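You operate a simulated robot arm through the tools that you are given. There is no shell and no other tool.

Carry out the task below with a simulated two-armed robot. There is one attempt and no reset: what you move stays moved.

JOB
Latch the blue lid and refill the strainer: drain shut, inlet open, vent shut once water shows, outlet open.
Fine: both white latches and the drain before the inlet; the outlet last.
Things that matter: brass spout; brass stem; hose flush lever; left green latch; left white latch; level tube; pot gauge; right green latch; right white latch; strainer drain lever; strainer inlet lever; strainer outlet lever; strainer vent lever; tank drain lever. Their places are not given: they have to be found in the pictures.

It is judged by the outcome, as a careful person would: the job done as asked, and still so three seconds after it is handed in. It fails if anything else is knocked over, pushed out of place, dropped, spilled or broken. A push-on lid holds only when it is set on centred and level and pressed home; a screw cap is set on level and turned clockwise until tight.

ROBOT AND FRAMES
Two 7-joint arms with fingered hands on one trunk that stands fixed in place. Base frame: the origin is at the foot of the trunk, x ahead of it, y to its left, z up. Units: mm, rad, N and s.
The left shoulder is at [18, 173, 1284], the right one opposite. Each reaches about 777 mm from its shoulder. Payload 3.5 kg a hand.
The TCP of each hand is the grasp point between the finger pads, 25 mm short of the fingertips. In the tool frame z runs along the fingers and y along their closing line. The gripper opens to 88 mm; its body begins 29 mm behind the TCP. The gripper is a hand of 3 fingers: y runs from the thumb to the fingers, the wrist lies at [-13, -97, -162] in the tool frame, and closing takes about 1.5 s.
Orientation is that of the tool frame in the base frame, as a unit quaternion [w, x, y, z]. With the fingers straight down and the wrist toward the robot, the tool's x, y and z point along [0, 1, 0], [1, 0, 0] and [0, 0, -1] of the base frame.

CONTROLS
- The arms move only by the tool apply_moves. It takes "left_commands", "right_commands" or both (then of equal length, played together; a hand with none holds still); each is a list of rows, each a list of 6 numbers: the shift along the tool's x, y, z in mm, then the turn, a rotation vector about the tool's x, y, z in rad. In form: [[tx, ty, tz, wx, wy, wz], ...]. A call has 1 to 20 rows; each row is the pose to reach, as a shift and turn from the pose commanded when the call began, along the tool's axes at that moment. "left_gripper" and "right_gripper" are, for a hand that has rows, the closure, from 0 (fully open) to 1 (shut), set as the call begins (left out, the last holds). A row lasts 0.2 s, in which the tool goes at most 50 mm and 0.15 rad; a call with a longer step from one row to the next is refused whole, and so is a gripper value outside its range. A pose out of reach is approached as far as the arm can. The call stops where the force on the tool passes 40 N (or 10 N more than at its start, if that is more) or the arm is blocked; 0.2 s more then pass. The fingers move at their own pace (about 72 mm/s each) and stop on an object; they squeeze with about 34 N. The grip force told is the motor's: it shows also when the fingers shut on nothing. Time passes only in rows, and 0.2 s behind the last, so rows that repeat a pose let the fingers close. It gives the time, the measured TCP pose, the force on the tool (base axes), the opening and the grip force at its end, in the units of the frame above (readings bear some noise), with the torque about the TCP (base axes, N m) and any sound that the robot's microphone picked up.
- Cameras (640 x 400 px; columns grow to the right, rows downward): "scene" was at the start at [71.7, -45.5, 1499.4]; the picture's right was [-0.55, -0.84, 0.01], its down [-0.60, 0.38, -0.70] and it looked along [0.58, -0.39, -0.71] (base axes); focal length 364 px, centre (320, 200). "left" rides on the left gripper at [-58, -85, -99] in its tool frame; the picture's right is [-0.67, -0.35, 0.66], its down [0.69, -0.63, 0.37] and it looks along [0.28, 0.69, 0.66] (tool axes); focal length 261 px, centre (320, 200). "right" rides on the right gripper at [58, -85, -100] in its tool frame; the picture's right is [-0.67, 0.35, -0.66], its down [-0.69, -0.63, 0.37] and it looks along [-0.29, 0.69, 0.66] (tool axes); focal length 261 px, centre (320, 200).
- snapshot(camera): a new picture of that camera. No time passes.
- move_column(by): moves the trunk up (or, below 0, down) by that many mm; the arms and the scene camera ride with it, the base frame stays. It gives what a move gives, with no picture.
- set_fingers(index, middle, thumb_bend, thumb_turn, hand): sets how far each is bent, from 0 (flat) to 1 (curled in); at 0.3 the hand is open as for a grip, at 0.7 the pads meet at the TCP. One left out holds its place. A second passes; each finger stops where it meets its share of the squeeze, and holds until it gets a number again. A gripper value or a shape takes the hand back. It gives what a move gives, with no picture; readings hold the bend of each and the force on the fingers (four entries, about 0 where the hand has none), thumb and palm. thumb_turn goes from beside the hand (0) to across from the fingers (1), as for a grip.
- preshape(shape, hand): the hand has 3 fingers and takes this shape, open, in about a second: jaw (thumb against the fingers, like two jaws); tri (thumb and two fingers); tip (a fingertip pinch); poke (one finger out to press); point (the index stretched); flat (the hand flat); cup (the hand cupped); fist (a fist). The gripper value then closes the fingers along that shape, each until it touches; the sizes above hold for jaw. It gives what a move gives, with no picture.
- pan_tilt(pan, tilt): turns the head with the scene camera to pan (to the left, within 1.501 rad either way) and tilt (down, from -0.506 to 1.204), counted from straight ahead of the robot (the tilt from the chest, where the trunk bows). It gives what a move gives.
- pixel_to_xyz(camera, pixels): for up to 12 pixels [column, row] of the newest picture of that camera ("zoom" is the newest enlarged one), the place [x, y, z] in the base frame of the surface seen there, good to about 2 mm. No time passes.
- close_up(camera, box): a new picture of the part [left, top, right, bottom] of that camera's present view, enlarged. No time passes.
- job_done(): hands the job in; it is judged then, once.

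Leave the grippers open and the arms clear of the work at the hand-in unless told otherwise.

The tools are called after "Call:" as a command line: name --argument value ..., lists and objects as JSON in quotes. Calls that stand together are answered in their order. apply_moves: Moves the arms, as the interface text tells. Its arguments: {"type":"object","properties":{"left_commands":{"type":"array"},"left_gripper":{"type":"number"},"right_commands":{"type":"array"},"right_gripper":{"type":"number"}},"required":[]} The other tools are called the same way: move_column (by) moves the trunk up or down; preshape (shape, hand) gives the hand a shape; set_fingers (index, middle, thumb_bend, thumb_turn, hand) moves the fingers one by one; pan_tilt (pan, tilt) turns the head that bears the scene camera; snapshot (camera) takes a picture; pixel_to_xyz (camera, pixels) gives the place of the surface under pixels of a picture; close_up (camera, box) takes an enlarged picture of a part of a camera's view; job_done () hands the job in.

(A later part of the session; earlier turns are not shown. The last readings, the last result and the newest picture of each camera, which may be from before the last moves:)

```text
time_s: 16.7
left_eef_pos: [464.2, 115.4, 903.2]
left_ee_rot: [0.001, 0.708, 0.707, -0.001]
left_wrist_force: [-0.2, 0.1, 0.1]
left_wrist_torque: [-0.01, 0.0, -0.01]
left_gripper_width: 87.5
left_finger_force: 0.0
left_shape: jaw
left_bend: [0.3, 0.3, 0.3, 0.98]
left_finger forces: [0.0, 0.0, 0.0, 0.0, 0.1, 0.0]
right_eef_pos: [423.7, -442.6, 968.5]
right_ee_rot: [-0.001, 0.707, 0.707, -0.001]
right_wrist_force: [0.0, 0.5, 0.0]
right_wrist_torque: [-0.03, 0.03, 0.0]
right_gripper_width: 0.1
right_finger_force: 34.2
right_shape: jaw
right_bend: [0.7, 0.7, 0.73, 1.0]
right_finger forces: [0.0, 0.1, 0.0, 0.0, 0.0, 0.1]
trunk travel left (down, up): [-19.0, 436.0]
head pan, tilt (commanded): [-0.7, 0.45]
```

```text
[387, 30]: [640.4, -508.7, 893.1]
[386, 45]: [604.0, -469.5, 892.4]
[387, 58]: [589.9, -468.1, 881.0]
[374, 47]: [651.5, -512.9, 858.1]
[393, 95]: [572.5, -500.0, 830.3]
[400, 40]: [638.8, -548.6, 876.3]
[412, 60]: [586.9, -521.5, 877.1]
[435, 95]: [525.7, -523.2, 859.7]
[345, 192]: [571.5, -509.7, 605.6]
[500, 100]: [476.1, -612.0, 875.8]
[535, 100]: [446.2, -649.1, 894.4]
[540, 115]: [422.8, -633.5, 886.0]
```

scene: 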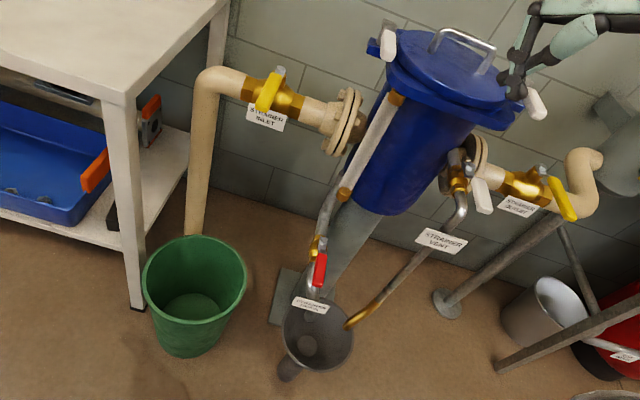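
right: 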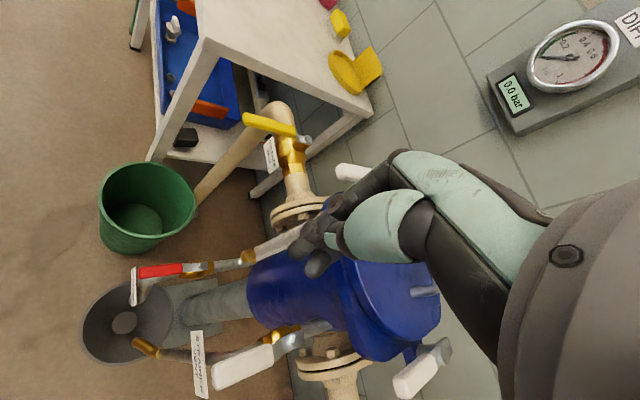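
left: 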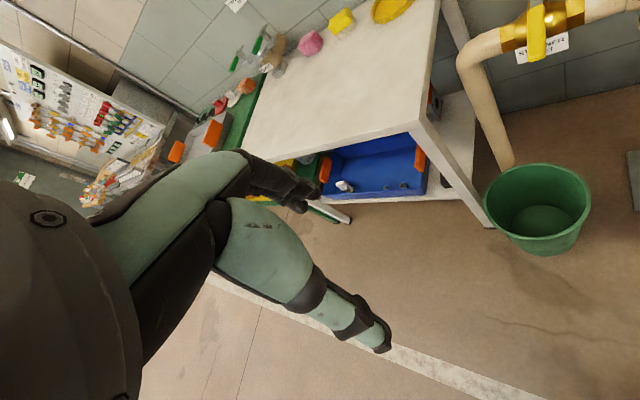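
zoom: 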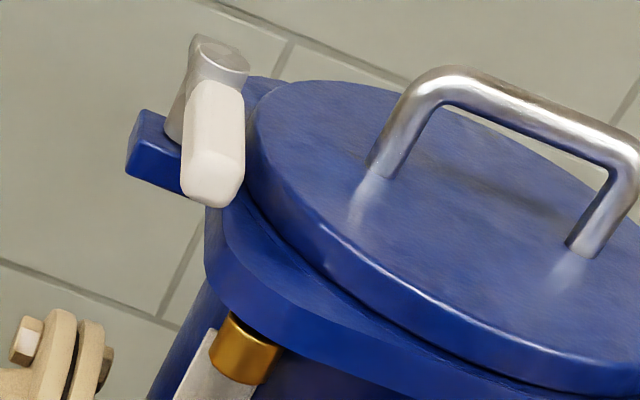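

Lid top is at z≈877, flange top ≈860, and the left latch handle spans z≈878–893 with its tip near (588,-466). Its dog must turn over the lid, so the handle has to swing outward (left). I'll pitch the closed hand forward 30°, yaw it 30° right, and hover near (549,-492,968), inside the handle tip.

Call:
apply_moves --right_commands '[[-8, 21, 0, -0.085, -0.023, 0.085], [-16, 42, 0, -0.17, -0.046, 0.17], [-24, 63, 0, -0.256, -0.069, 0.256], [-33, 84, 0, -0.341, -0.091, 0.341], [-41, 105, 0, -0.426, -0.114, 0.426], [-49, 125.5, 0, -0.5115, -0.1371, 0.5115], [-49, 125.5, 0, -0.5115, -0.1371, 0.5115]]'

Call:
snapshot --camera "scene"

Call:
snapshot --camera "right"

```text
time_s: 18.3
left_eef_pos: [463.9, 114.1, 903.3]
left_ee_rot: [-0.001, 0.708, 0.706, 0.001]
left_wrist_force: [0.0, -0.1, 0.3]
left_wrist_torque: [0.0, -0.04, -0.05]
left_gripper_width: 87.5
left_finger_force: 0.1
left_shape: jaw
left_bend: [0.3, 0.3, 0.3, 0.98]
left_finger forces: [0.1, 0.0, 0.1, 0.1, 0.0, 0.1]
right_eef_pos: [599.5, -629.8, 912.4]
right_ee_rot: [0.224, 0.836, 0.484, 0.13]
right_wrist_force: [0.0, 0.7, 0.7]
right_wrist_torque: [-0.01, -0.01, 0.0]
right_gripper_width: 0.1
right_finger_force: 33.8
right_shape: jaw
right_bend: [0.7, 0.7, 0.73, 1.0]
right_finger forces: [0.0, 0.1, 0.0, 0.0, 0.0, 0.1]
right hand out of reach, approached as far as the arm can: row 1, 2, 3, 4, 5, 6, 7
trunk travel left (down, up): [-19.0, 436.0]
head pan, tilt (commanded): [-0.7, 0.45]
```

```text
taken
```

scene: 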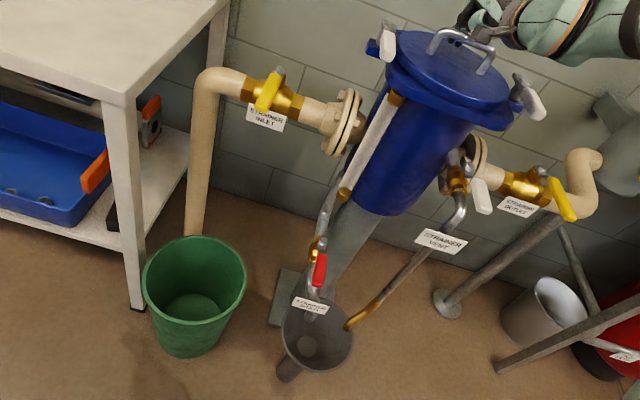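

```text
taken
```

right: 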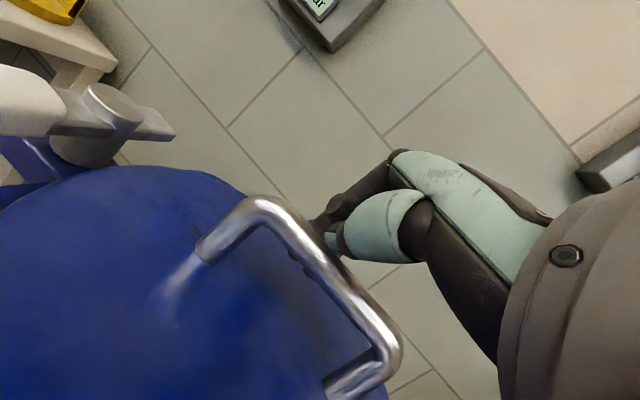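

The arm couldn't hold that orientation. It drifted to (600,-630,912), just behind the lid's bar handle, with no force on it. Before backing out I'll look closely at how the fingers sit relative to the bar.

Call:
close_up --camera "right" --box '[220, 120, 440, 380]'

Call:
close_up --camera "scene" --box '[400, 0, 560, 110]'

```text
1.54 times, centred on (330, 250) of right
```

zoom: 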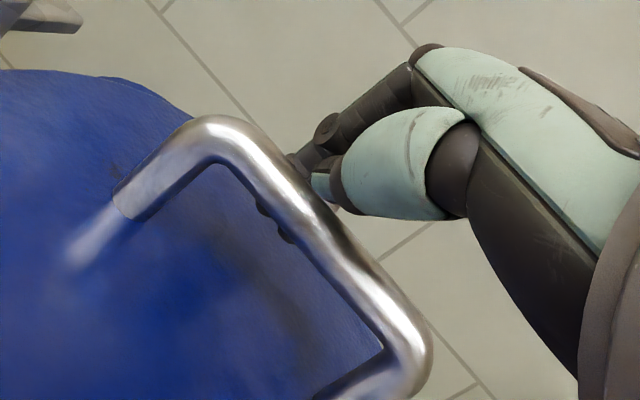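

```text
3.64 times, centred on (480, 55) of scene
```

zoom: 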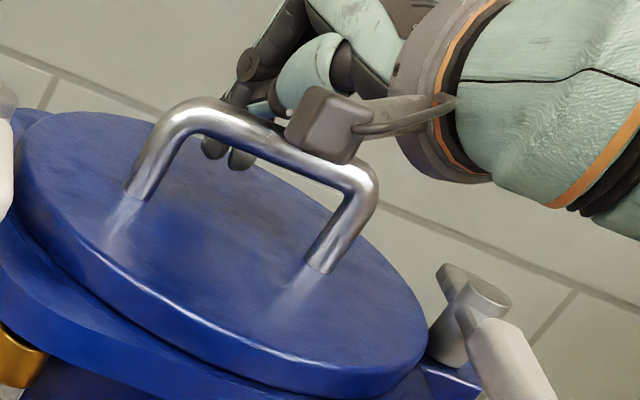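

The fingers are on the wall side of the bar with the hand above it, so lifting straight up is clear. I'll raise it 60 mm along base z (tool y +30, z -52).

Call:
apply_moves --right_commands '[[0, 10, -17.3, 0, 0, 0], [0, 20, -34.6, 0, 0, 0], [0, 30, -52, 0, 0, 0]]'

```text
time_s: 19.1
left_eef_pos: [463.9, 116.2, 904.1]
left_ee_rot: [0.0, 0.707, 0.707, 0.0]
left_wrist_force: [-0.1, 0.3, 0.8]
left_wrist_torque: [0.0, 0.01, -0.01]
left_gripper_width: 87.2
left_finger_force: 0.2
left_shape: jaw
left_bend: [0.3, 0.3, 0.3, 0.98]
left_finger forces: [0.0, 0.1, 0.0, 0.0, 0.0, 0.1]
right_eef_pos: [595.9, -632.4, 964.3]
right_ee_rot: [0.229, 0.839, 0.478, 0.126]
right_wrist_force: [-0.1, 0.5, 0.7]
right_wrist_torque: [0.0, 0.01, 0.02]
right_gripper_width: 0.3
right_finger_force: 34.2
right_shape: jaw
right_bend: [0.7, 0.7, 0.73, 1.0]
right_finger forces: [0.0, 0.1, 0.0, 0.0, 0.1, 0.0]
right hand out of reach, approached as far as the arm can: row 1, 2, 3
trunk travel left (down, up): [-19.0, 436.0]
head pan, tilt (commanded): [-0.7, 0.45]
```

The hand is up at (596,-632,964) and the arm is nearly straight there. I'll pull back toward the robot at the same orientation, to about (480,-480,994), and see whether the arm follows.

Call:
apply_moves --right_commands '[[14.7, -27.6, -22.8, 0, 0, 0], [29.4, -55.1, -45.7, 0, 0, 0], [44.2, -82.7, -68.5, 0, 0, 0], [58.9, -110.2, -91.4, 0, 0, 0], [73.6, -137.8, -114.2, 0, 0, 0], [73.6, -137.8, -114.2, 0, 0, 0]]'

Call:
snapshot --camera "scene"

```text
time_s: 20.5
left_eef_pos: [466.0, 115.5, 903.0]
left_ee_rot: [0.0, 0.707, 0.707, 0.0]
left_wrist_force: [-0.3, -0.4, 1.1]
left_wrist_torque: [0.04, 0.0, 0.03]
left_gripper_width: 87.7
left_finger_force: 0.1
left_shape: jaw
left_bend: [0.3, 0.3, 0.3, 0.98]
left_finger forces: [0.0, 0.0, 0.1, 0.0, 0.0, 0.1]
right_eef_pos: [476.4, -480.5, 991.7]
right_ee_rot: [0.223, 0.837, 0.483, 0.127]
right_wrist_force: [0.5, -0.2, 0.1]
right_wrist_torque: [-0.01, -0.02, -0.01]
right_gripper_width: 0.0
right_finger_force: 34.2
right_shape: jaw
right_bend: [0.7, 0.7, 0.73, 1.0]
right_finger forces: [0.1, 0.0, 0.0, 0.0, 0.1, 0.0]
trunk travel left (down, up): [-19.0, 436.0]
head pan, tilt (commanded): [-0.7, 0.45]
```

```text
taken
```

scene: 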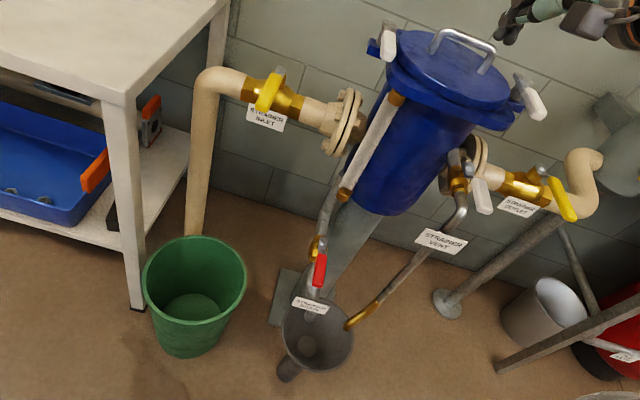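

Now the arm follows exactly. From here I'll move in small steps to the hover point near (549,-492,968) with the same orientation.

Call:
apply_moves --right_commands '[[8.7, 16, 18.5, 0, 0, 0], [17.4, 32, 37, 0, 0, 0], [26.1, 48, 55.4, 0, 0, 0], [26.1, 48, 55.4, 0, 0, 0]]'

Call:
snapshot --camera "right"

Call:
snapshot --camera "scene"

```text
time_s: 21.5
left_eef_pos: [465.2, 116.1, 903.7]
left_ee_rot: [0.001, 0.707, 0.707, 0.0]
left_wrist_force: [0.3, 0.5, -0.1]
left_wrist_torque: [-0.01, -0.04, 0.02]
left_gripper_width: 87.9
left_finger_force: 0.1
left_shape: jaw
left_bend: [0.3, 0.3, 0.3, 0.98]
left_finger forces: [0.1, 0.0, 0.1, 0.0, 0.0, 0.1]
right_eef_pos: [548.9, -494.0, 969.1]
right_ee_rot: [0.223, 0.837, 0.483, 0.129]
right_wrist_force: [-0.7, -0.3, 0.6]
right_wrist_torque: [-0.02, 0.01, -0.02]
right_gripper_width: 0.0
right_finger_force: 33.8
right_shape: jaw
right_bend: [0.7, 0.7, 0.73, 1.0]
right_finger forces: [0.0, 0.0, 0.0, 0.1, 0.0, 0.0]
trunk travel left (down, up): [-19.0, 436.0]
head pan, tilt (commanded): [-0.7, 0.45]
```

```text
taken
```

right: 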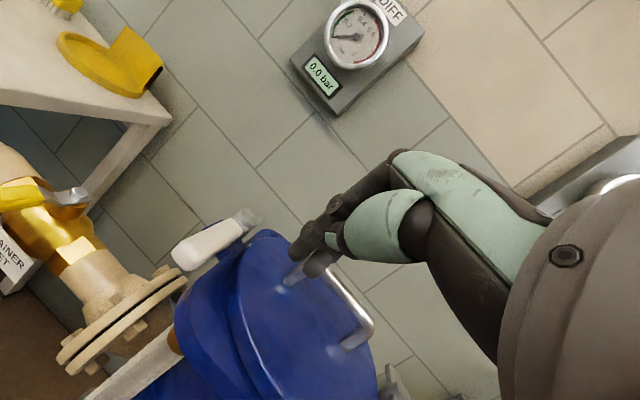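

```text
taken
```

scene: 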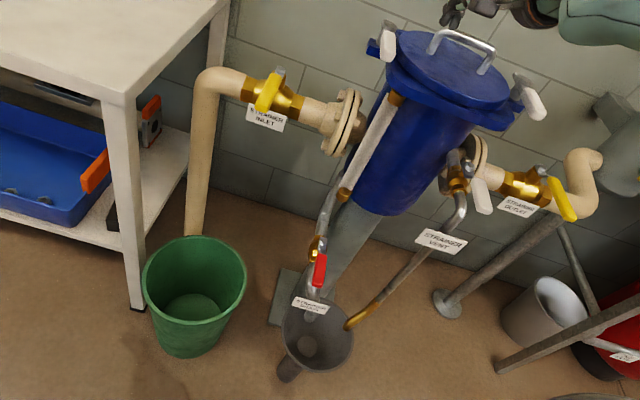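

In place at (549,-494,969). I'll measure where the fingertips actually are in the right camera picture, and re-measure the left latch.

Call:
pixel_to_xyz --camera "right" --pixels '[[297, 258], [318, 268], [310, 235], [335, 205], [180, 260], [200, 245], [240, 222], [255, 212], [215, 265], [332, 240], [245, 290], [285, 278]]'

Call:
close_up --camera "right" --box '[160, 170, 380, 340]'

```text
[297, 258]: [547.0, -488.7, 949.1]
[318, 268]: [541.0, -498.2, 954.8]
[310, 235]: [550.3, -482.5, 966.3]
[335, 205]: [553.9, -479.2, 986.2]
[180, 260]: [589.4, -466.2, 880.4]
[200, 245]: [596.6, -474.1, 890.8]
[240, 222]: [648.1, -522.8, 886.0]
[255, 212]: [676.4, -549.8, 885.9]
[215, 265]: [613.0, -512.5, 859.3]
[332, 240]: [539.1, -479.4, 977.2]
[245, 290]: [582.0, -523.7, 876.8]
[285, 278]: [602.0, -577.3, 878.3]
```

```text
2.35 times, centred on (270, 255) of right
```

zoom: 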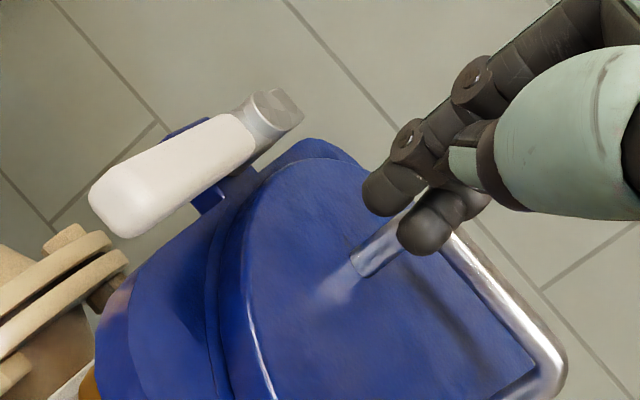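

Fingertips are about where expected, near (550,-497,947). I'll go straight down 72 mm so they sit at z≈875, between the lid edge and the latch handle.

Call:
apply_moves --right_commands '[[0, -9, 15.6, 0, 0, 0], [0, -18, 31.2, 0, 0, 0], [0, -27, 46.8, 0, 0, 0], [0, -36, 62.4, 0, 0, 0]]'

Call:
close_up --camera "right" --box '[160, 170, 380, 340]'

Call:
close_up --camera "scene" --box '[350, 0, 560, 130]'

```text
time_s: 22.5
left_eef_pos: [464.7, 114.9, 903.1]
left_ee_rot: [0.0, 0.707, 0.707, 0.001]
left_wrist_force: [-0.5, 0.4, -0.1]
left_wrist_torque: [-0.02, -0.01, 0.0]
left_gripper_width: 87.6
left_finger_force: 0.0
left_shape: jaw
left_bend: [0.3, 0.3, 0.3, 0.98]
left_finger forces: [0.1, 0.0, 0.0, 0.0, 0.0, 0.0]
right_eef_pos: [550.4, -495.1, 894.4]
right_ee_rot: [0.223, 0.837, 0.483, 0.128]
right_wrist_force: [0.3, -0.4, -0.1]
right_wrist_torque: [-0.02, 0.02, 0.05]
right_gripper_width: 0.1
right_finger_force: 33.6
right_shape: jaw
right_bend: [0.7, 0.7, 0.73, 1.0]
right_finger forces: [0.1, 0.0, 0.1, 0.1, 0.1, 0.1]
trunk travel left (down, up): [-19.0, 436.0]
head pan, tilt (commanded): [-0.7, 0.45]
```

```text
2.35 times, centred on (270, 255) of right
```

zoom: 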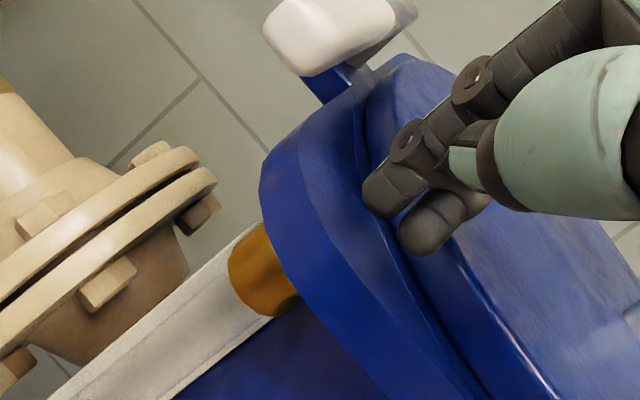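

```text
3.05 times, centred on (455, 65) of scene
```

zoom: 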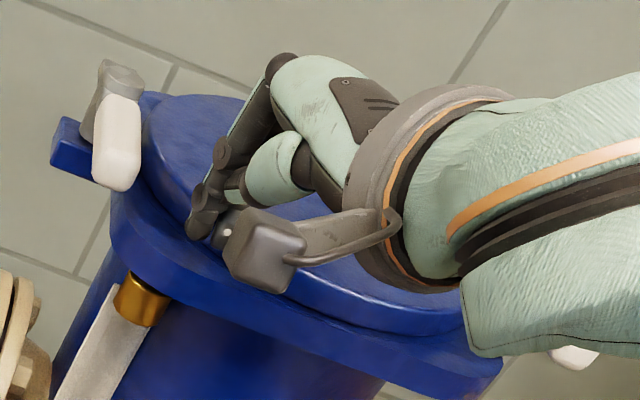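

The fingertips are between the lid rim and the white handle. I'll sweep left along the first part of the arc about the pivot (645,-530), reading the force.

Call:
apply_moves --right_commands '[[10, 10.8, 6.2, 0, 0, 0], [24, 12, 7, 0, 0, 0], [39, 13.3, 7.7, 0, 0, 0]]'

Call:
close_up --camera "scene" --box '[330, 0, 540, 130]'

Call:
close_up --camera "right" --box '[160, 120, 380, 290]'

```text
time_s: 23.3
left_eef_pos: [465.0, 115.1, 902.5]
left_ee_rot: [0.0, 0.708, 0.706, 0.0]
left_wrist_force: [0.5, 0.4, 0.2]
left_wrist_torque: [0.0, -0.02, -0.01]
left_gripper_width: 87.7
left_finger_force: 0.0
left_shape: jaw
left_bend: [0.3, 0.3, 0.3, 0.98]
left_finger forces: [0.1, 0.0, 0.0, 0.0, 0.0, 0.0]
right_eef_pos: [583.7, -468.9, 895.8]
right_ee_rot: [0.223, 0.837, 0.484, 0.128]
right_wrist_force: [-0.6, 0.3, 0.7]
right_wrist_torque: [0.01, 0.02, -0.01]
right_gripper_width: 0.2
right_finger_force: 34.1
right_shape: jaw
right_bend: [0.7, 0.7, 0.73, 1.0]
right_finger forces: [0.0, 0.0, 0.1, 0.1, 0.0, 0.1]
trunk travel left (down, up): [-19.0, 436.0]
head pan, tilt (commanded): [-0.7, 0.45]
```

```text
3.05 times, centred on (435, 65) of scene
```

zoom: 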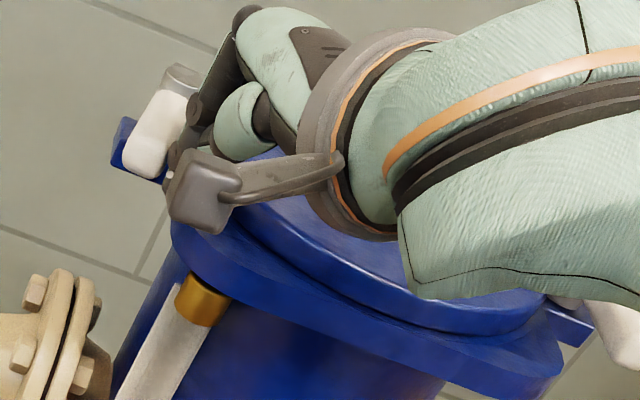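

```text
2.35 times, centred on (270, 205) of right
```

zoom: 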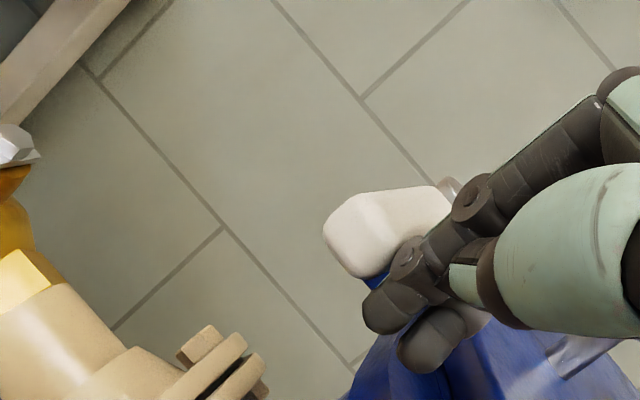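

The handle follows with almost no force. I'll continue along the arc to about 22° short of the end.

Call:
apply_moves --right_commands '[[13, 5, 2.8, 0, 0, 0], [25.7, 12.1, 7, 0, 0, 0], [36, 21.3, 12.2, 0, 0, 0], [44.2, 31.7, 18.3, 0, 0, 0]]'

Call:
close_up --camera "right" --box '[160, 120, 380, 290]'

Call:
close_up --camera "scene" --box '[330, 0, 540, 130]'

```text
time_s: 24.3
left_eef_pos: [466.1, 114.6, 902.2]
left_ee_rot: [0.0, 0.707, 0.707, 0.0]
left_wrist_force: [-0.8, -0.6, -0.4]
left_wrist_torque: [0.02, 0.01, 0.01]
left_gripper_width: 87.6
left_finger_force: 0.1
left_shape: jaw
left_bend: [0.3, 0.3, 0.3, 0.98]
left_finger forces: [0.1, 0.1, 0.1, 0.0, 0.1, 0.1]
right_eef_pos: [638.9, -449.4, 896.4]
right_ee_rot: [0.223, 0.837, 0.483, 0.128]
right_wrist_force: [0.4, 0.4, -0.6]
right_wrist_torque: [0.01, -0.01, -0.01]
right_gripper_width: 0.2
right_finger_force: 33.6
right_shape: jaw
right_bend: [0.7, 0.7, 0.73, 1.0]
right_finger forces: [0.0, 0.0, 0.0, 0.0, 0.0, 0.1]
trunk travel left (down, up): [-19.0, 436.0]
head pan, tilt (commanded): [-0.7, 0.45]
```

```text
2.35 times, centred on (270, 205) of right
```

zoom: 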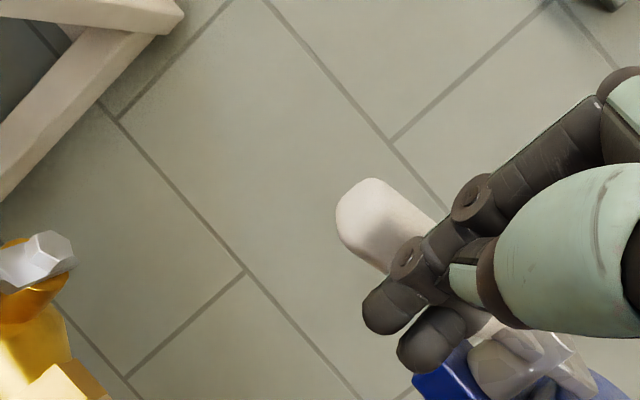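

```text
3.05 times, centred on (435, 65) of scene
```

zoom: 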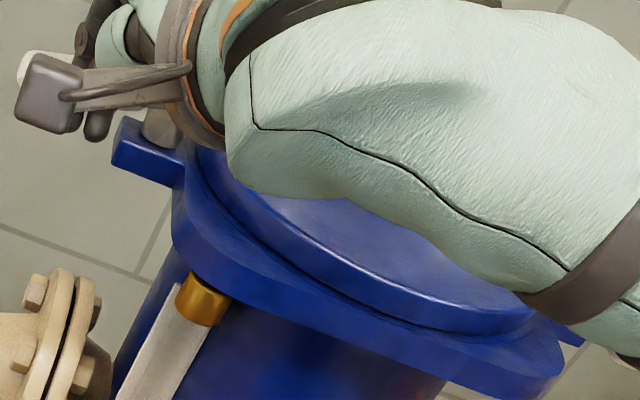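

The handle is now pointing mostly left. I'll finish the arc to the 90° position and press a little further to find the stop.

Call:
apply_moves --right_commands '[[5, 12, 7, 0, 0, 0], [8.3, 24, 13.9, 0, 0, 0], [8.4, 31, 17.8, 0, 0, 0], [8.4, 35.4, 20.4, 0, 0, 0]]'

Call:
close_up --camera "right" --box '[160, 120, 440, 330]'

```text
time_s: 25.3
left_eef_pos: [464.3, 114.6, 903.8]
left_ee_rot: [0.0, 0.707, 0.707, 0.0]
left_wrist_force: [1.2, -0.1, 1.2]
left_wrist_torque: [0.02, 0.0, 0.01]
left_gripper_width: 87.5
left_finger_force: 0.0
left_shape: jaw
left_bend: [0.3, 0.3, 0.3, 0.98]
left_finger forces: [0.0, 0.0, 0.1, 0.0, 0.0, 0.0]
right_eef_pos: [677.8, -460.8, 894.7]
right_ee_rot: [0.223, 0.837, 0.483, 0.128]
right_wrist_force: [0.0, -0.5, -0.2]
right_wrist_torque: [-0.01, 0.02, -0.01]
right_gripper_width: 0.0
right_finger_force: 34.5
right_shape: jaw
right_bend: [0.7, 0.7, 0.73, 1.0]
right_finger forces: [0.1, 0.0, 0.0, 0.0, 0.0, 0.1]
trunk travel left (down, up): [-19.0, 436.0]
head pan, tilt (commanded): [-0.7, 0.45]
```

```text
1.90 times, centred on (300, 225) of right
```

zoom: 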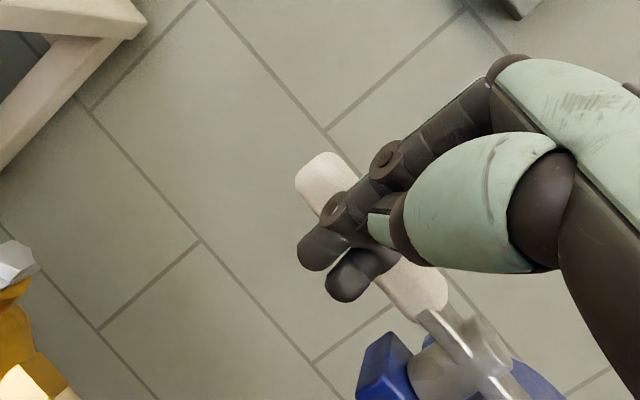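

Still no resistance. I'll measure the handle's direction now from this picture: tip (315,180), mid (415,285), pivot cap, and dog.

Call:
pixel_to_xyz --camera "zoom" --pixels '[[315, 172], [330, 190], [415, 285], [430, 300], [440, 330], [485, 340], [520, 380], [385, 370], [500, 390]]'

Call:
close_up --camera "right" --box '[260, 200, 480, 370]'

```text
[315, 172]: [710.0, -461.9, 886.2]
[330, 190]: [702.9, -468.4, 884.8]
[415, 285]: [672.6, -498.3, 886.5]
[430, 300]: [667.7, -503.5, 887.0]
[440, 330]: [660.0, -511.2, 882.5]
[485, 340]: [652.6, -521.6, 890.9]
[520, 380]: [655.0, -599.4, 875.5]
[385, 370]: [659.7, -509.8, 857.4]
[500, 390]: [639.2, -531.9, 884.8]
```

```text
2.35 times, centred on (370, 285) of right
```

zoom: 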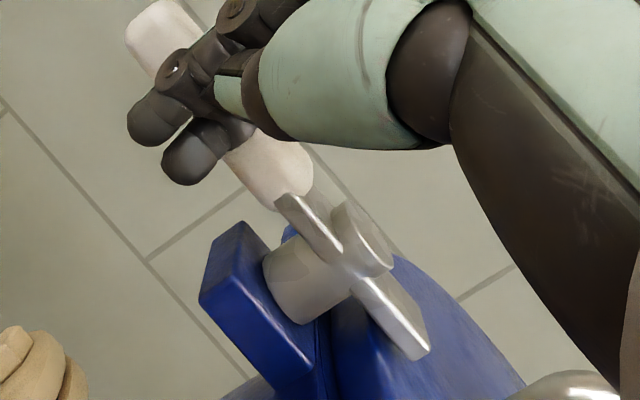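

The handle now lies at about 44–45° in the base frame, so it has turned 90° and the dog is over the lid. I'll press 6 mm further to feel whether a stop is there.

Call:
apply_moves --right_commands '[[-0.6, 3, 1.8, 0, 0, 0], [-1.2, 6, 3.5, 0, 0, 0]]'

Call:
close_up --camera "right" --box '[160, 120, 440, 330]'

Call:
pixel_to_xyz --camera "zoom" --pixels '[[315, 172], [330, 190], [415, 285], [430, 300]]'

```text
time_s: 25.9
left_eef_pos: [463.7, 117.6, 904.6]
left_ee_rot: [0.001, 0.707, 0.707, 0.0]
left_wrist_force: [0.3, -0.5, 0.8]
left_wrist_torque: [0.01, 0.02, -0.01]
left_gripper_width: 87.6
left_finger_force: 0.0
left_shape: jaw
left_bend: [0.3, 0.3, 0.3, 0.98]
left_finger forces: [0.1, 0.0, 0.1, 0.0, 0.1, 0.0]
right_eef_pos: [679.8, -462.6, 898.1]
right_ee_rot: [0.224, 0.836, 0.483, 0.129]
right_wrist_force: [-13.4, 11.9, -0.6]
right_wrist_torque: [0.12, 0.09, -0.05]
right_gripper_width: 0.1
right_finger_force: 34.0
right_shape: jaw
right_bend: [0.7, 0.7, 0.48, 1.0]
right_finger forces: [0.0, 0.0, 0.1, 0.0, 0.1, 0.0]
trunk travel left (down, up): [-19.0, 436.0]
head pan, tilt (commanded): [-0.7, 0.45]
```

```text
1.90 times, centred on (300, 225) of right
```

zoom: 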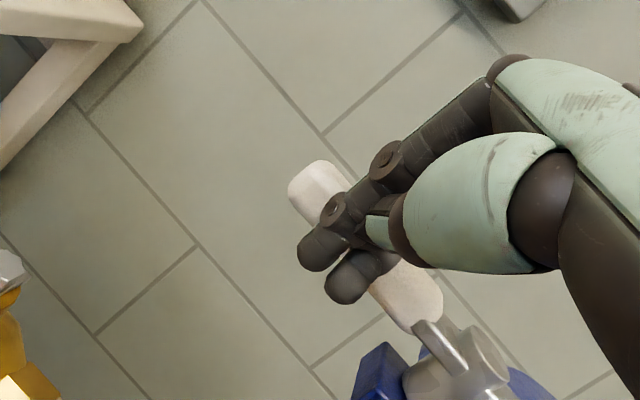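

```text
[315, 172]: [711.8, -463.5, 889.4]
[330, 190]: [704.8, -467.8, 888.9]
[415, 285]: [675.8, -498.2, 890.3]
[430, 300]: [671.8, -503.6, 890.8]
```

An 18 N reaction back toward the robot: the left latch is hard on its stop, still at 44°. I'll back off toward the robot and lift.

Call:
apply_moves --right_commands '[[5.5, -17.8, -10.3, 0, 0, 0], [11, -35.5, -20.5, 0, 0, 0], [11, -20.5, -46.5, 0, 0, 0], [11, -5.5, -72.5, 0, 0, 0], [11, 9.5, -98.5, 0, 0, 0]]'

Call:
snapshot --camera "right"

```text
time_s: 27.1
left_eef_pos: [464.7, 115.8, 903.6]
left_ee_rot: [0.0, 0.707, 0.707, 0.0]
left_wrist_force: [-1.5, -0.1, -0.6]
left_wrist_torque: [0.04, -0.03, -0.01]
left_gripper_width: 87.8
left_finger_force: 0.1
left_shape: jaw
left_bend: [0.3, 0.3, 0.3, 0.98]
left_finger forces: [0.0, 0.0, 0.1, 0.0, 0.1, 0.0]
right_eef_pos: [654.0, -435.1, 986.4]
right_ee_rot: [0.224, 0.837, 0.483, 0.129]
right_wrist_force: [-1.2, -0.4, 0.5]
right_wrist_torque: [0.0, 0.0, 0.02]
right_gripper_width: 0.1
right_finger_force: 34.1
right_shape: jaw
right_bend: [0.7, 0.7, 0.73, 1.0]
right_finger forces: [0.1, 0.0, 0.0, 0.1, 0.0, 0.0]
trunk travel left (down, up): [-19.0, 436.0]
head pan, tilt (commanded): [-0.7, 0.45]
```

```text
taken
```

right: 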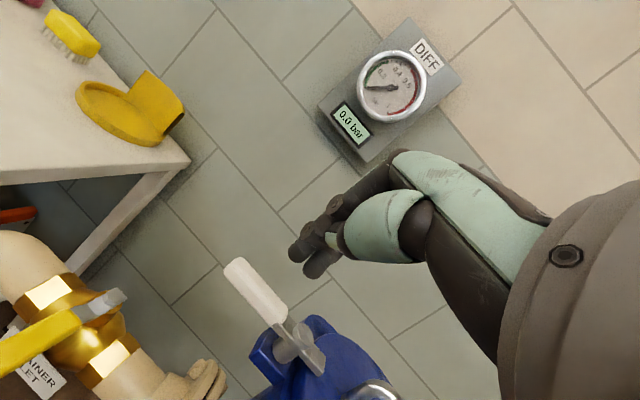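

The left latch reads closed in the right camera picture (handle out, dog over the lid). I'll move over the lid at this height to the right latch, hovering at about (443,-611,985).

Call:
apply_moves --right_commands '[[-37, -11.7, -6.8, 0, 0, 0], [-74, -23.4, -13.6, 0, 0, 0], [-110.5, -35.1, -20.3, 0, 0, 0], [-147, -46.8, -27.1, 0, 0, 0], [-184, -58.5, -33.9, 0, 0, 0], [-221, -70.3, -40.6, 0, 0, 0], [-257.9, -82, -47.4, 0, 0, 0], [-257.9, -82, -47.4, 0, 0, 0]]'

Call:
snapshot --camera "right"

Call:
snapshot --camera "scene"

```text
time_s: 28.9
left_eef_pos: [467.0, 115.9, 903.0]
left_ee_rot: [0.0, 0.707, 0.707, 0.0]
left_wrist_force: [0.1, -0.1, 0.8]
left_wrist_torque: [0.0, -0.01, 0.02]
left_gripper_width: 87.3
left_finger_force: 0.0
left_shape: jaw
left_bend: [0.3, 0.3, 0.3, 0.98]
left_finger forces: [0.1, 0.0, 0.0, 0.0, 0.1, 0.0]
right_eef_pos: [442.7, -611.3, 985.5]
right_ee_rot: [0.223, 0.837, 0.483, 0.129]
right_wrist_force: [-0.6, 0.3, -0.4]
right_wrist_torque: [0.01, 0.0, 0.02]
right_gripper_width: 0.0
right_finger_force: 34.0
right_shape: jaw
right_bend: [0.7, 0.7, 0.73, 1.0]
right_finger forces: [0.1, 0.0, 0.0, 0.0, 0.0, 0.1]
trunk travel left (down, up): [-19.0, 436.0]
head pan, tilt (commanded): [-0.7, 0.45]
```

```text
taken
```

right: 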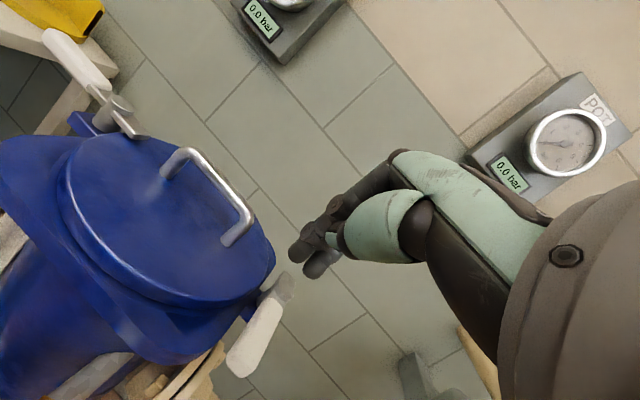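

```text
taken
```

scene: 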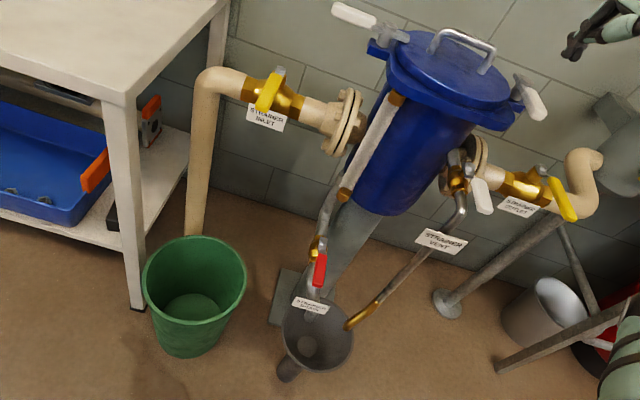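

The left latch's dog is plainly over the lid rim. I'll measure the right latch from the right camera before going down.

Call:
pixel_to_xyz --camera "right" --pixels '[[235, 365], [255, 330], [270, 310], [285, 287], [290, 278], [265, 275], [255, 290], [225, 270], [245, 345], [270, 250]]'

```text
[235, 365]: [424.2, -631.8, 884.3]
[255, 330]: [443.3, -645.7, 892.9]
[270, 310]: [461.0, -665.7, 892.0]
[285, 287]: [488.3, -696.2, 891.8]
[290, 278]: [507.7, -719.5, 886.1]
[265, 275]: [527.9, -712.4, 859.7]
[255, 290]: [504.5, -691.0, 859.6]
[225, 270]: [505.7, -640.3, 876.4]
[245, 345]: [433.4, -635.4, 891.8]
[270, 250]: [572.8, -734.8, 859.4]
```

The right latch runs from pivot (487,-696) to tip (424,-632). I'll lower the fingers 88 mm just inside it.

Call:
apply_moves --right_commands '[[0, -11, 19, 0, 0, 0], [0, -22, 38.1, 0, 0, 0], [0, -33, 57.2, 0, 0, 0], [0, -44, 76.2, 0, 0, 0]]'

Call:
snapshot --camera "right"

Call:
close_up --camera "scene" --box '[430, 0, 640, 150]'

```text
time_s: 29.9
left_eef_pos: [464.8, 116.3, 903.6]
left_ee_rot: [0.0, 0.707, 0.708, 0.001]
left_wrist_force: [0.1, 0.2, 0.3]
left_wrist_torque: [0.0, -0.01, 0.02]
left_gripper_width: 87.5
left_finger_force: 0.0
left_shape: jaw
left_bend: [0.3, 0.3, 0.3, 0.98]
left_finger forces: [0.1, 0.1, 0.0, 0.1, 0.0, 0.1]
right_eef_pos: [440.9, -610.2, 898.5]
right_ee_rot: [0.224, 0.837, 0.483, 0.128]
right_wrist_force: [-0.4, -0.7, 0.8]
right_wrist_torque: [0.01, 0.03, -0.02]
right_gripper_width: 0.0
right_finger_force: 34.2
right_shape: jaw
right_bend: [0.7, 0.7, 0.73, 1.0]
right_finger forces: [0.0, 0.1, 0.0, 0.0, 0.1, 0.0]
trunk travel left (down, up): [-19.0, 436.0]
head pan, tilt (commanded): [-0.7, 0.45]
```

```text
taken
```

right: 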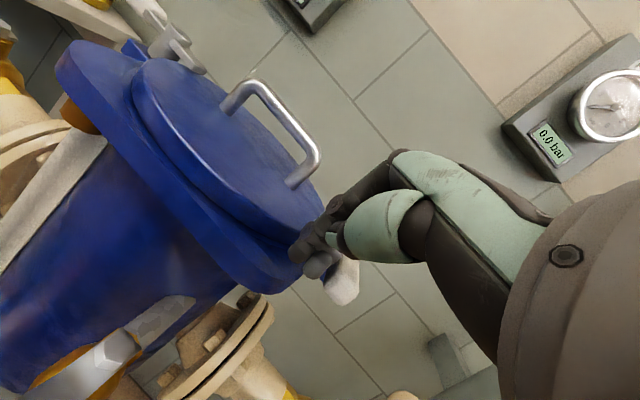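

```text
2.67 times, centred on (535, 75) of scene
```

zoom: 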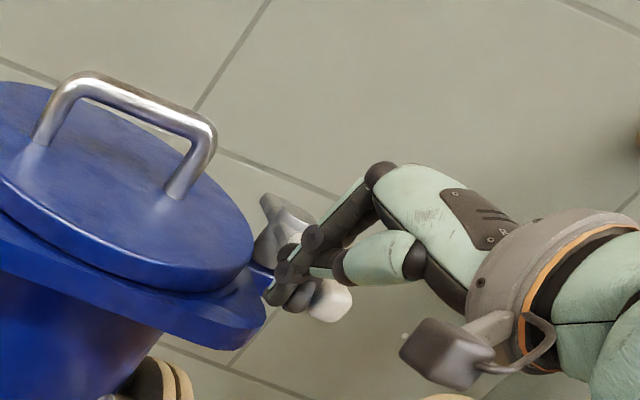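

The fingers are on the inner side of the right handle, no contact force. I'll sweep the handle outward (right), counter-clockwise about (486,-696), starting with half of the arc.

Call:
apply_moves --right_commands '[[-7.9, 5.8, 3.3, 0, 0, 0], [-21.6, 0, 0, 0, 0, 0], [-35.3, -4.6, -2.6, 0, 0, 0], [-50.5, -5.8, -3.2, 0, 0, 0], [-65.2, -5.1, -2.9, 0, 0, 0]]'

Call:
snapshot --camera "right"

```text
time_s: 31.1
left_eef_pos: [465.2, 115.7, 903.1]
left_ee_rot: [0.0, 0.707, 0.707, 0.0]
left_wrist_force: [0.1, -0.1, -0.6]
left_wrist_torque: [-0.01, 0.0, -0.03]
left_gripper_width: 87.6
left_finger_force: 0.0
left_shape: jaw
left_bend: [0.3, 0.3, 0.3, 0.98]
left_finger forces: [0.0, 0.0, 0.0, 0.0, 0.1, 0.0]
right_eef_pos: [403.9, -664.0, 899.5]
right_ee_rot: [0.224, 0.837, 0.482, 0.128]
right_wrist_force: [0.6, 1.0, 0.1]
right_wrist_torque: [-0.02, -0.02, -0.01]
right_gripper_width: 0.0
right_finger_force: 34.2
right_shape: jaw
right_bend: [0.7, 0.7, 0.73, 1.0]
right_finger forces: [0.0, 0.1, 0.1, 0.0, 0.0, 0.1]
trunk travel left (down, up): [-19.0, 436.0]
head pan, tilt (commanded): [-0.7, 0.45]
```

```text
taken
```

right: 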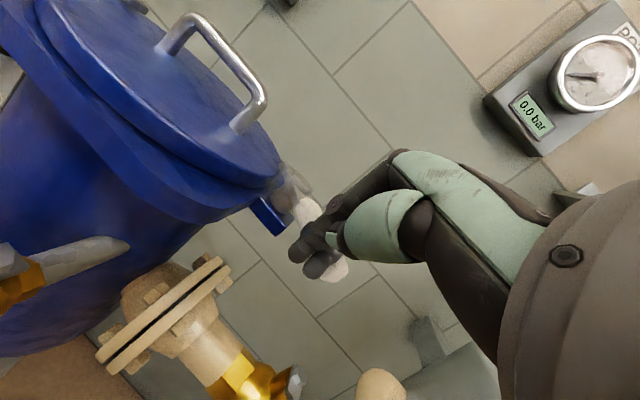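

The handle is following again, force near zero. I'll finish the arc and press a little past 90° to find the stop.

Call:
apply_moves --right_commands '[[-14.5, 3.5, 2, 0, 0, 0], [-27.9, 9.4, 5.4, 0, 0, 0], [-39.5, 17.5, 10, 0, 0, 0], [-49.3, 27.3, 15.7, 0, 0, 0], [-56, 37.4, 21.5, 0, 0, 0]]'

Call:
snapshot --camera "right"

Call:
snapshot --camera "scene"

```text
time_s: 32.3
left_eef_pos: [463.0, 117.9, 904.5]
left_ee_rot: [0.002, 0.708, 0.706, -0.001]
left_wrist_force: [0.8, -0.6, 0.5]
left_wrist_torque: [-0.01, -0.03, 0.0]
left_gripper_width: 87.6
left_finger_force: 0.2
left_shape: jaw
left_bend: [0.3, 0.3, 0.3, 0.98]
left_finger forces: [0.0, 0.1, 0.0, 0.0, 0.1, 0.1]
right_eef_pos: [410.2, -732.8, 900.0]
right_ee_rot: [0.224, 0.836, 0.483, 0.129]
right_wrist_force: [-13.5, 17.1, 0.8]
right_wrist_torque: [0.14, 0.1, 0.01]
right_gripper_width: 0.1
right_finger_force: 33.9
right_shape: jaw
right_bend: [0.7, 0.7, 0.48, 1.0]
right_finger forces: [0.0, 0.1, 0.1, 0.1, 42.8, 0.1]
trunk travel left (down, up): [-19.0, 436.0]
head pan, tilt (commanded): [-0.7, 0.45]
```

```text
taken
```

right: 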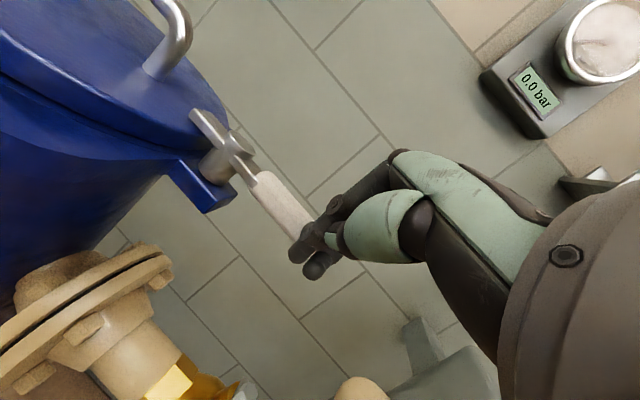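

```text
taken
```

scene: 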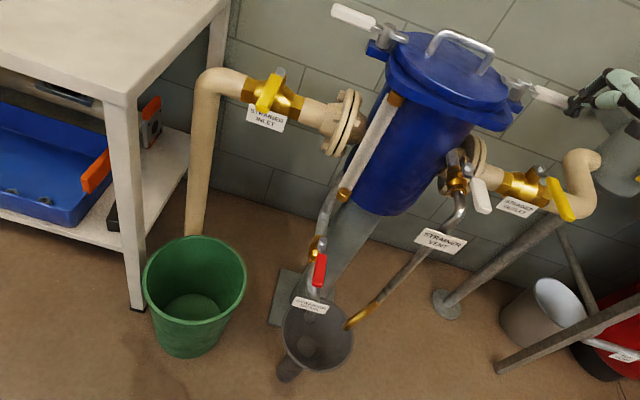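

A 22 N reaction: the right latch is on its stop with the dog over the lid. I'll check its handle direction by pixels, then back off and lift away.

Call:
pixel_to_xyz --camera "right" --pixels '[[265, 182], [280, 200], [295, 218], [235, 150], [205, 120]]'

Call:
apply_moves --right_commands '[[5.5, -17.8, -10.3, 0, 0, 0], [11, -35.5, -20.5, 0, 0, 0], [11, -20.5, -46.5, 0, 0, 0], [11, -5.5, -72.5, 0, 0, 0], [11, 9.5, -98.5, 0, 0, 0]]'

Call:
snapshot --camera "scene"

```text
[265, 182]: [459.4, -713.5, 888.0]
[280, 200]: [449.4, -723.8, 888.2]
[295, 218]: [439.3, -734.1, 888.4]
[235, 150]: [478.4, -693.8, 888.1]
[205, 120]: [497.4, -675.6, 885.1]
```

```text
time_s: 33.5
left_eef_pos: [465.3, 116.9, 902.6]
left_ee_rot: [0.0, 0.707, 0.707, 0.001]
left_wrist_force: [0.3, 0.6, 0.7]
left_wrist_torque: [-0.02, 0.03, -0.01]
left_gripper_width: 87.5
left_finger_force: 0.1
left_shape: jaw
left_bend: [0.3, 0.3, 0.3, 0.98]
left_finger forces: [0.1, 0.1, 0.1, 0.0, 0.0, 0.1]
right_eef_pos: [380.8, -701.6, 987.9]
right_ee_rot: [0.223, 0.837, 0.483, 0.127]
right_wrist_force: [-0.4, 0.4, 0.0]
right_wrist_torque: [0.0, 0.02, -0.02]
right_gripper_width: 0.0
right_finger_force: 34.2
right_shape: jaw
right_bend: [0.7, 0.7, 0.73, 1.0]
right_finger forces: [0.1, 0.2, 0.0, 0.0, 0.0, 0.0]
trunk travel left (down, up): [-19.0, 436.0]
head pan, tilt (commanded): [-0.7, 0.45]
```

```text
taken
```

scene: 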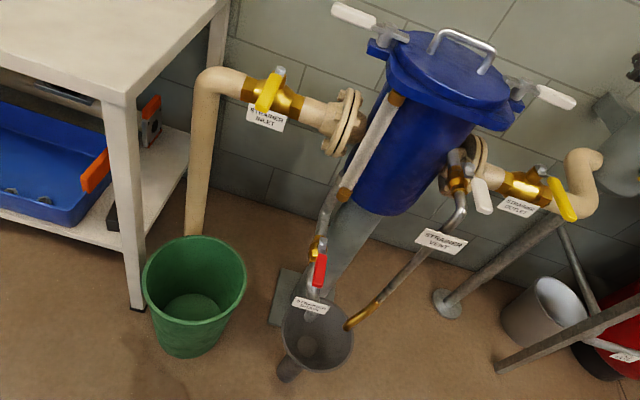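

Both white latches are closed, both handles at 45° pointing outward. Next is the drain. Ball valves close clockwise, so the red lever should swing to the left. I'll first carry the hand back at height to about (435,-430,988), clear of the vent lever.

Call:
apply_moves --right_commands '[[37.5, -11, -6.4, 0, 0, 0], [75, -22, -12.7, 0, 0, 0], [112.5, -33.1, -19.1, 0, 0, 0], [150, -44.2, -25.5, 0, 0, 0], [187.6, -55.2, -31.9, 0, 0, 0], [225.1, -66.3, -38.2, 0, 0, 0], [262.6, -77.3, -44.6, 0, 0, 0], [262.6, -77.3, -44.6, 0, 0, 0]]'

Call:
pan_tilt --pan -0.7 --tilt 0.6

Call:
snapshot --camera "scene"

Call:
snapshot --camera "right"

```text
time_s: 35.3
left_eef_pos: [464.3, 116.1, 903.2]
left_ee_rot: [0.0, 0.707, 0.707, 0.0]
left_wrist_force: [0.0, -1.4, 0.9]
left_wrist_torque: [0.0, -0.01, -0.01]
left_gripper_width: 87.6
left_finger_force: 0.1
left_shape: jaw
left_bend: [0.3, 0.3, 0.3, 0.98]
left_finger forces: [0.1, 0.0, 0.0, 0.0, 0.0, 0.0]
right_eef_pos: [437.7, -432.5, 988.7]
right_ee_rot: [0.223, 0.837, 0.483, 0.129]
right_wrist_force: [0.4, 0.5, 0.8]
right_wrist_torque: [0.02, 0.01, 0.0]
right_gripper_width: 0.0
right_finger_force: 34.3
right_shape: jaw
right_bend: [0.7, 0.7, 0.73, 1.0]
right_finger forces: [0.0, 0.0, 0.0, 0.0, 0.0, 0.0]
trunk travel left (down, up): [-19.0, 436.0]
head pan, tilt (commanded): [-0.7, 0.45]
```

```text
time_s: 36.0
left_eef_pos: [465.3, 115.1, 902.8]
left_ee_rot: [0.0, 0.707, 0.707, 0.0]
left_wrist_force: [0.3, 0.2, 0.0]
left_wrist_torque: [-0.02, 0.04, -0.03]
left_gripper_width: 87.5
left_finger_force: 0.1
left_shape: jaw
left_bend: [0.3, 0.3, 0.3, 0.98]
left_finger forces: [0.0, 0.0, 0.0, 0.0, 0.0, 0.0]
right_eef_pos: [437.6, -431.8, 988.6]
right_ee_rot: [0.223, 0.837, 0.483, 0.128]
right_wrist_force: [-0.1, -0.4, -0.1]
right_wrist_torque: [0.01, 0.0, -0.03]
right_gripper_width: 0.0
right_finger_force: 33.8
right_shape: jaw
right_bend: [0.7, 0.7, 0.73, 1.0]
right_finger forces: [0.0, 0.1, 0.0, 0.1, 0.0, 0.0]
trunk travel left (down, up): [-19.0, 436.0]
head pan, tilt (commanded): [-0.7, 0.6]
```

```text
taken
```

scene: 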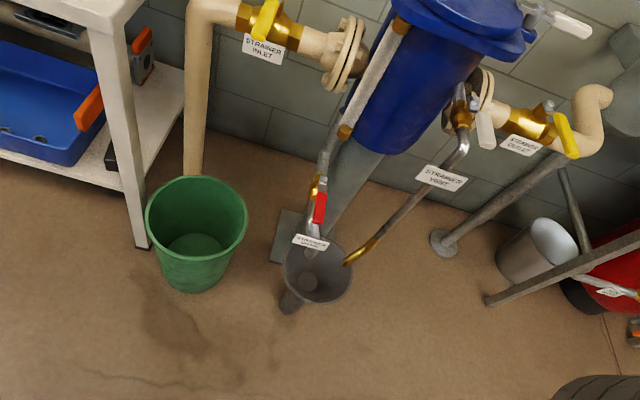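

```text
taken
```

right: 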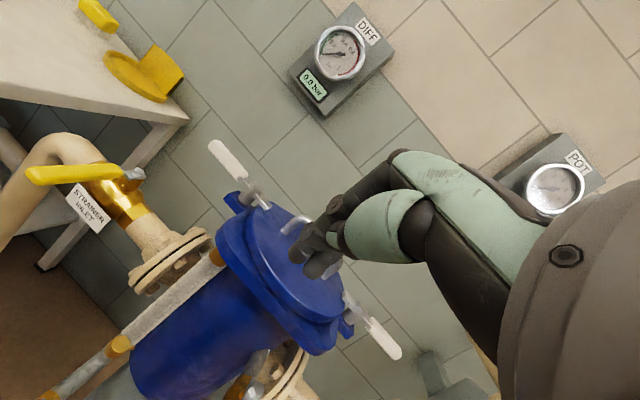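

Good. I'll zoom in on the drain and vent area to re-measure the red lever before descending.

Call:
close_up --camera "scene" --box '[270, 120, 400, 300]'

Call:
pixel_to_xyz --camera "scene" --pixels '[[320, 196], [319, 208], [316, 219], [324, 183], [313, 192], [310, 241], [312, 232], [344, 132], [375, 246], [346, 262], [405, 213], [490, 137]]'

```text
2.22 times, centred on (335, 210) of scene
```

zoom: 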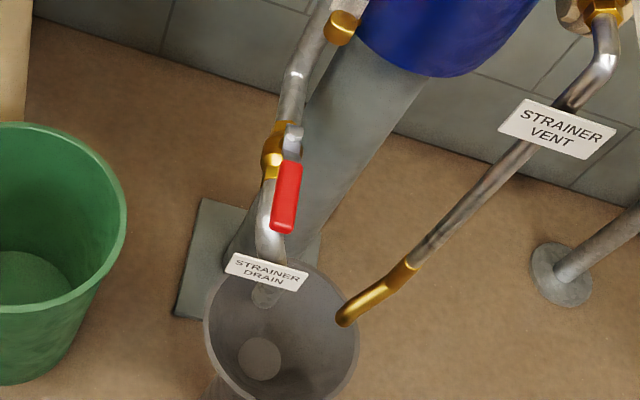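

```text
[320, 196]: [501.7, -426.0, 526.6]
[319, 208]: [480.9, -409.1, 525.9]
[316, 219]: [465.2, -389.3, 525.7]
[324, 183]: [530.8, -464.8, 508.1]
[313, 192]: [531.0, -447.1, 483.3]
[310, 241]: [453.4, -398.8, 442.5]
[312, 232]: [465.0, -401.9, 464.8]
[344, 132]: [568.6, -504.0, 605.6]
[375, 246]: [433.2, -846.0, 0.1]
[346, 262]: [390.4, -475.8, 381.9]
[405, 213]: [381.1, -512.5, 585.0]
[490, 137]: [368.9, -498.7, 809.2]
```

The red lever runs from stem (533,-467) to tip about (456,-385), top at z≈526. I'll descend in two stages at (436,-432), right-front of the lever, first by 288 mm.

Call:
apply_moves --right_commands '[[0, -18, 31.2, 0, 0, 0], [0, -36, 62.4, 0, 0, 0], [0, -54, 93.5, 0, 0, 0], [0, -72, 124.7, 0, 0, 0], [0, -90, 155.9, 0, 0, 0], [0, -108, 187.1, 0, 0, 0], [0, -126, 218.2, 0, 0, 0], [0, -144, 249.4, 0, 0, 0]]'

Call:
snapshot --camera "scene"

Call:
snapshot --camera "right"

```text
time_s: 37.8
left_eef_pos: [465.4, 114.6, 902.3]
left_ee_rot: [0.0, 0.708, 0.707, 0.0]
left_wrist_force: [-0.2, -0.1, 1.1]
left_wrist_torque: [0.0, -0.01, -0.03]
left_gripper_width: 87.6
left_finger_force: 0.1
left_shape: jaw
left_bend: [0.3, 0.3, 0.3, 0.98]
left_finger forces: [0.0, 0.1, 0.1, 0.0, 0.0, 0.0]
right_eef_pos: [444.8, -434.5, 692.6]
right_ee_rot: [0.223, 0.837, 0.483, 0.128]
right_wrist_force: [-0.4, 0.0, -0.5]
right_wrist_torque: [-0.02, -0.02, 0.0]
right_gripper_width: 0.0
right_finger_force: 34.0
right_shape: jaw
right_bend: [0.7, 0.7, 0.73, 1.0]
right_finger forces: [0.0, 0.0, 0.0, 0.0, 0.0, 0.0]
right hand out of reach, approached as far as the arm can: row 2, 3, 4, 5, 6, 7, 8
trunk travel left (down, up): [-19.0, 436.0]
head pan, tilt (commanded): [-0.7, 0.6]
```

```text
taken
```

scene: 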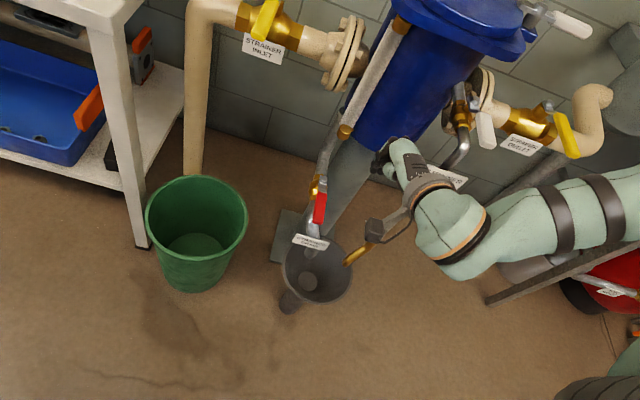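

```text
taken
```

right: 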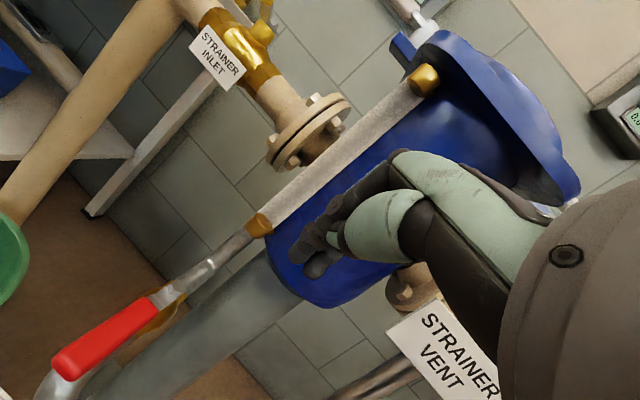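

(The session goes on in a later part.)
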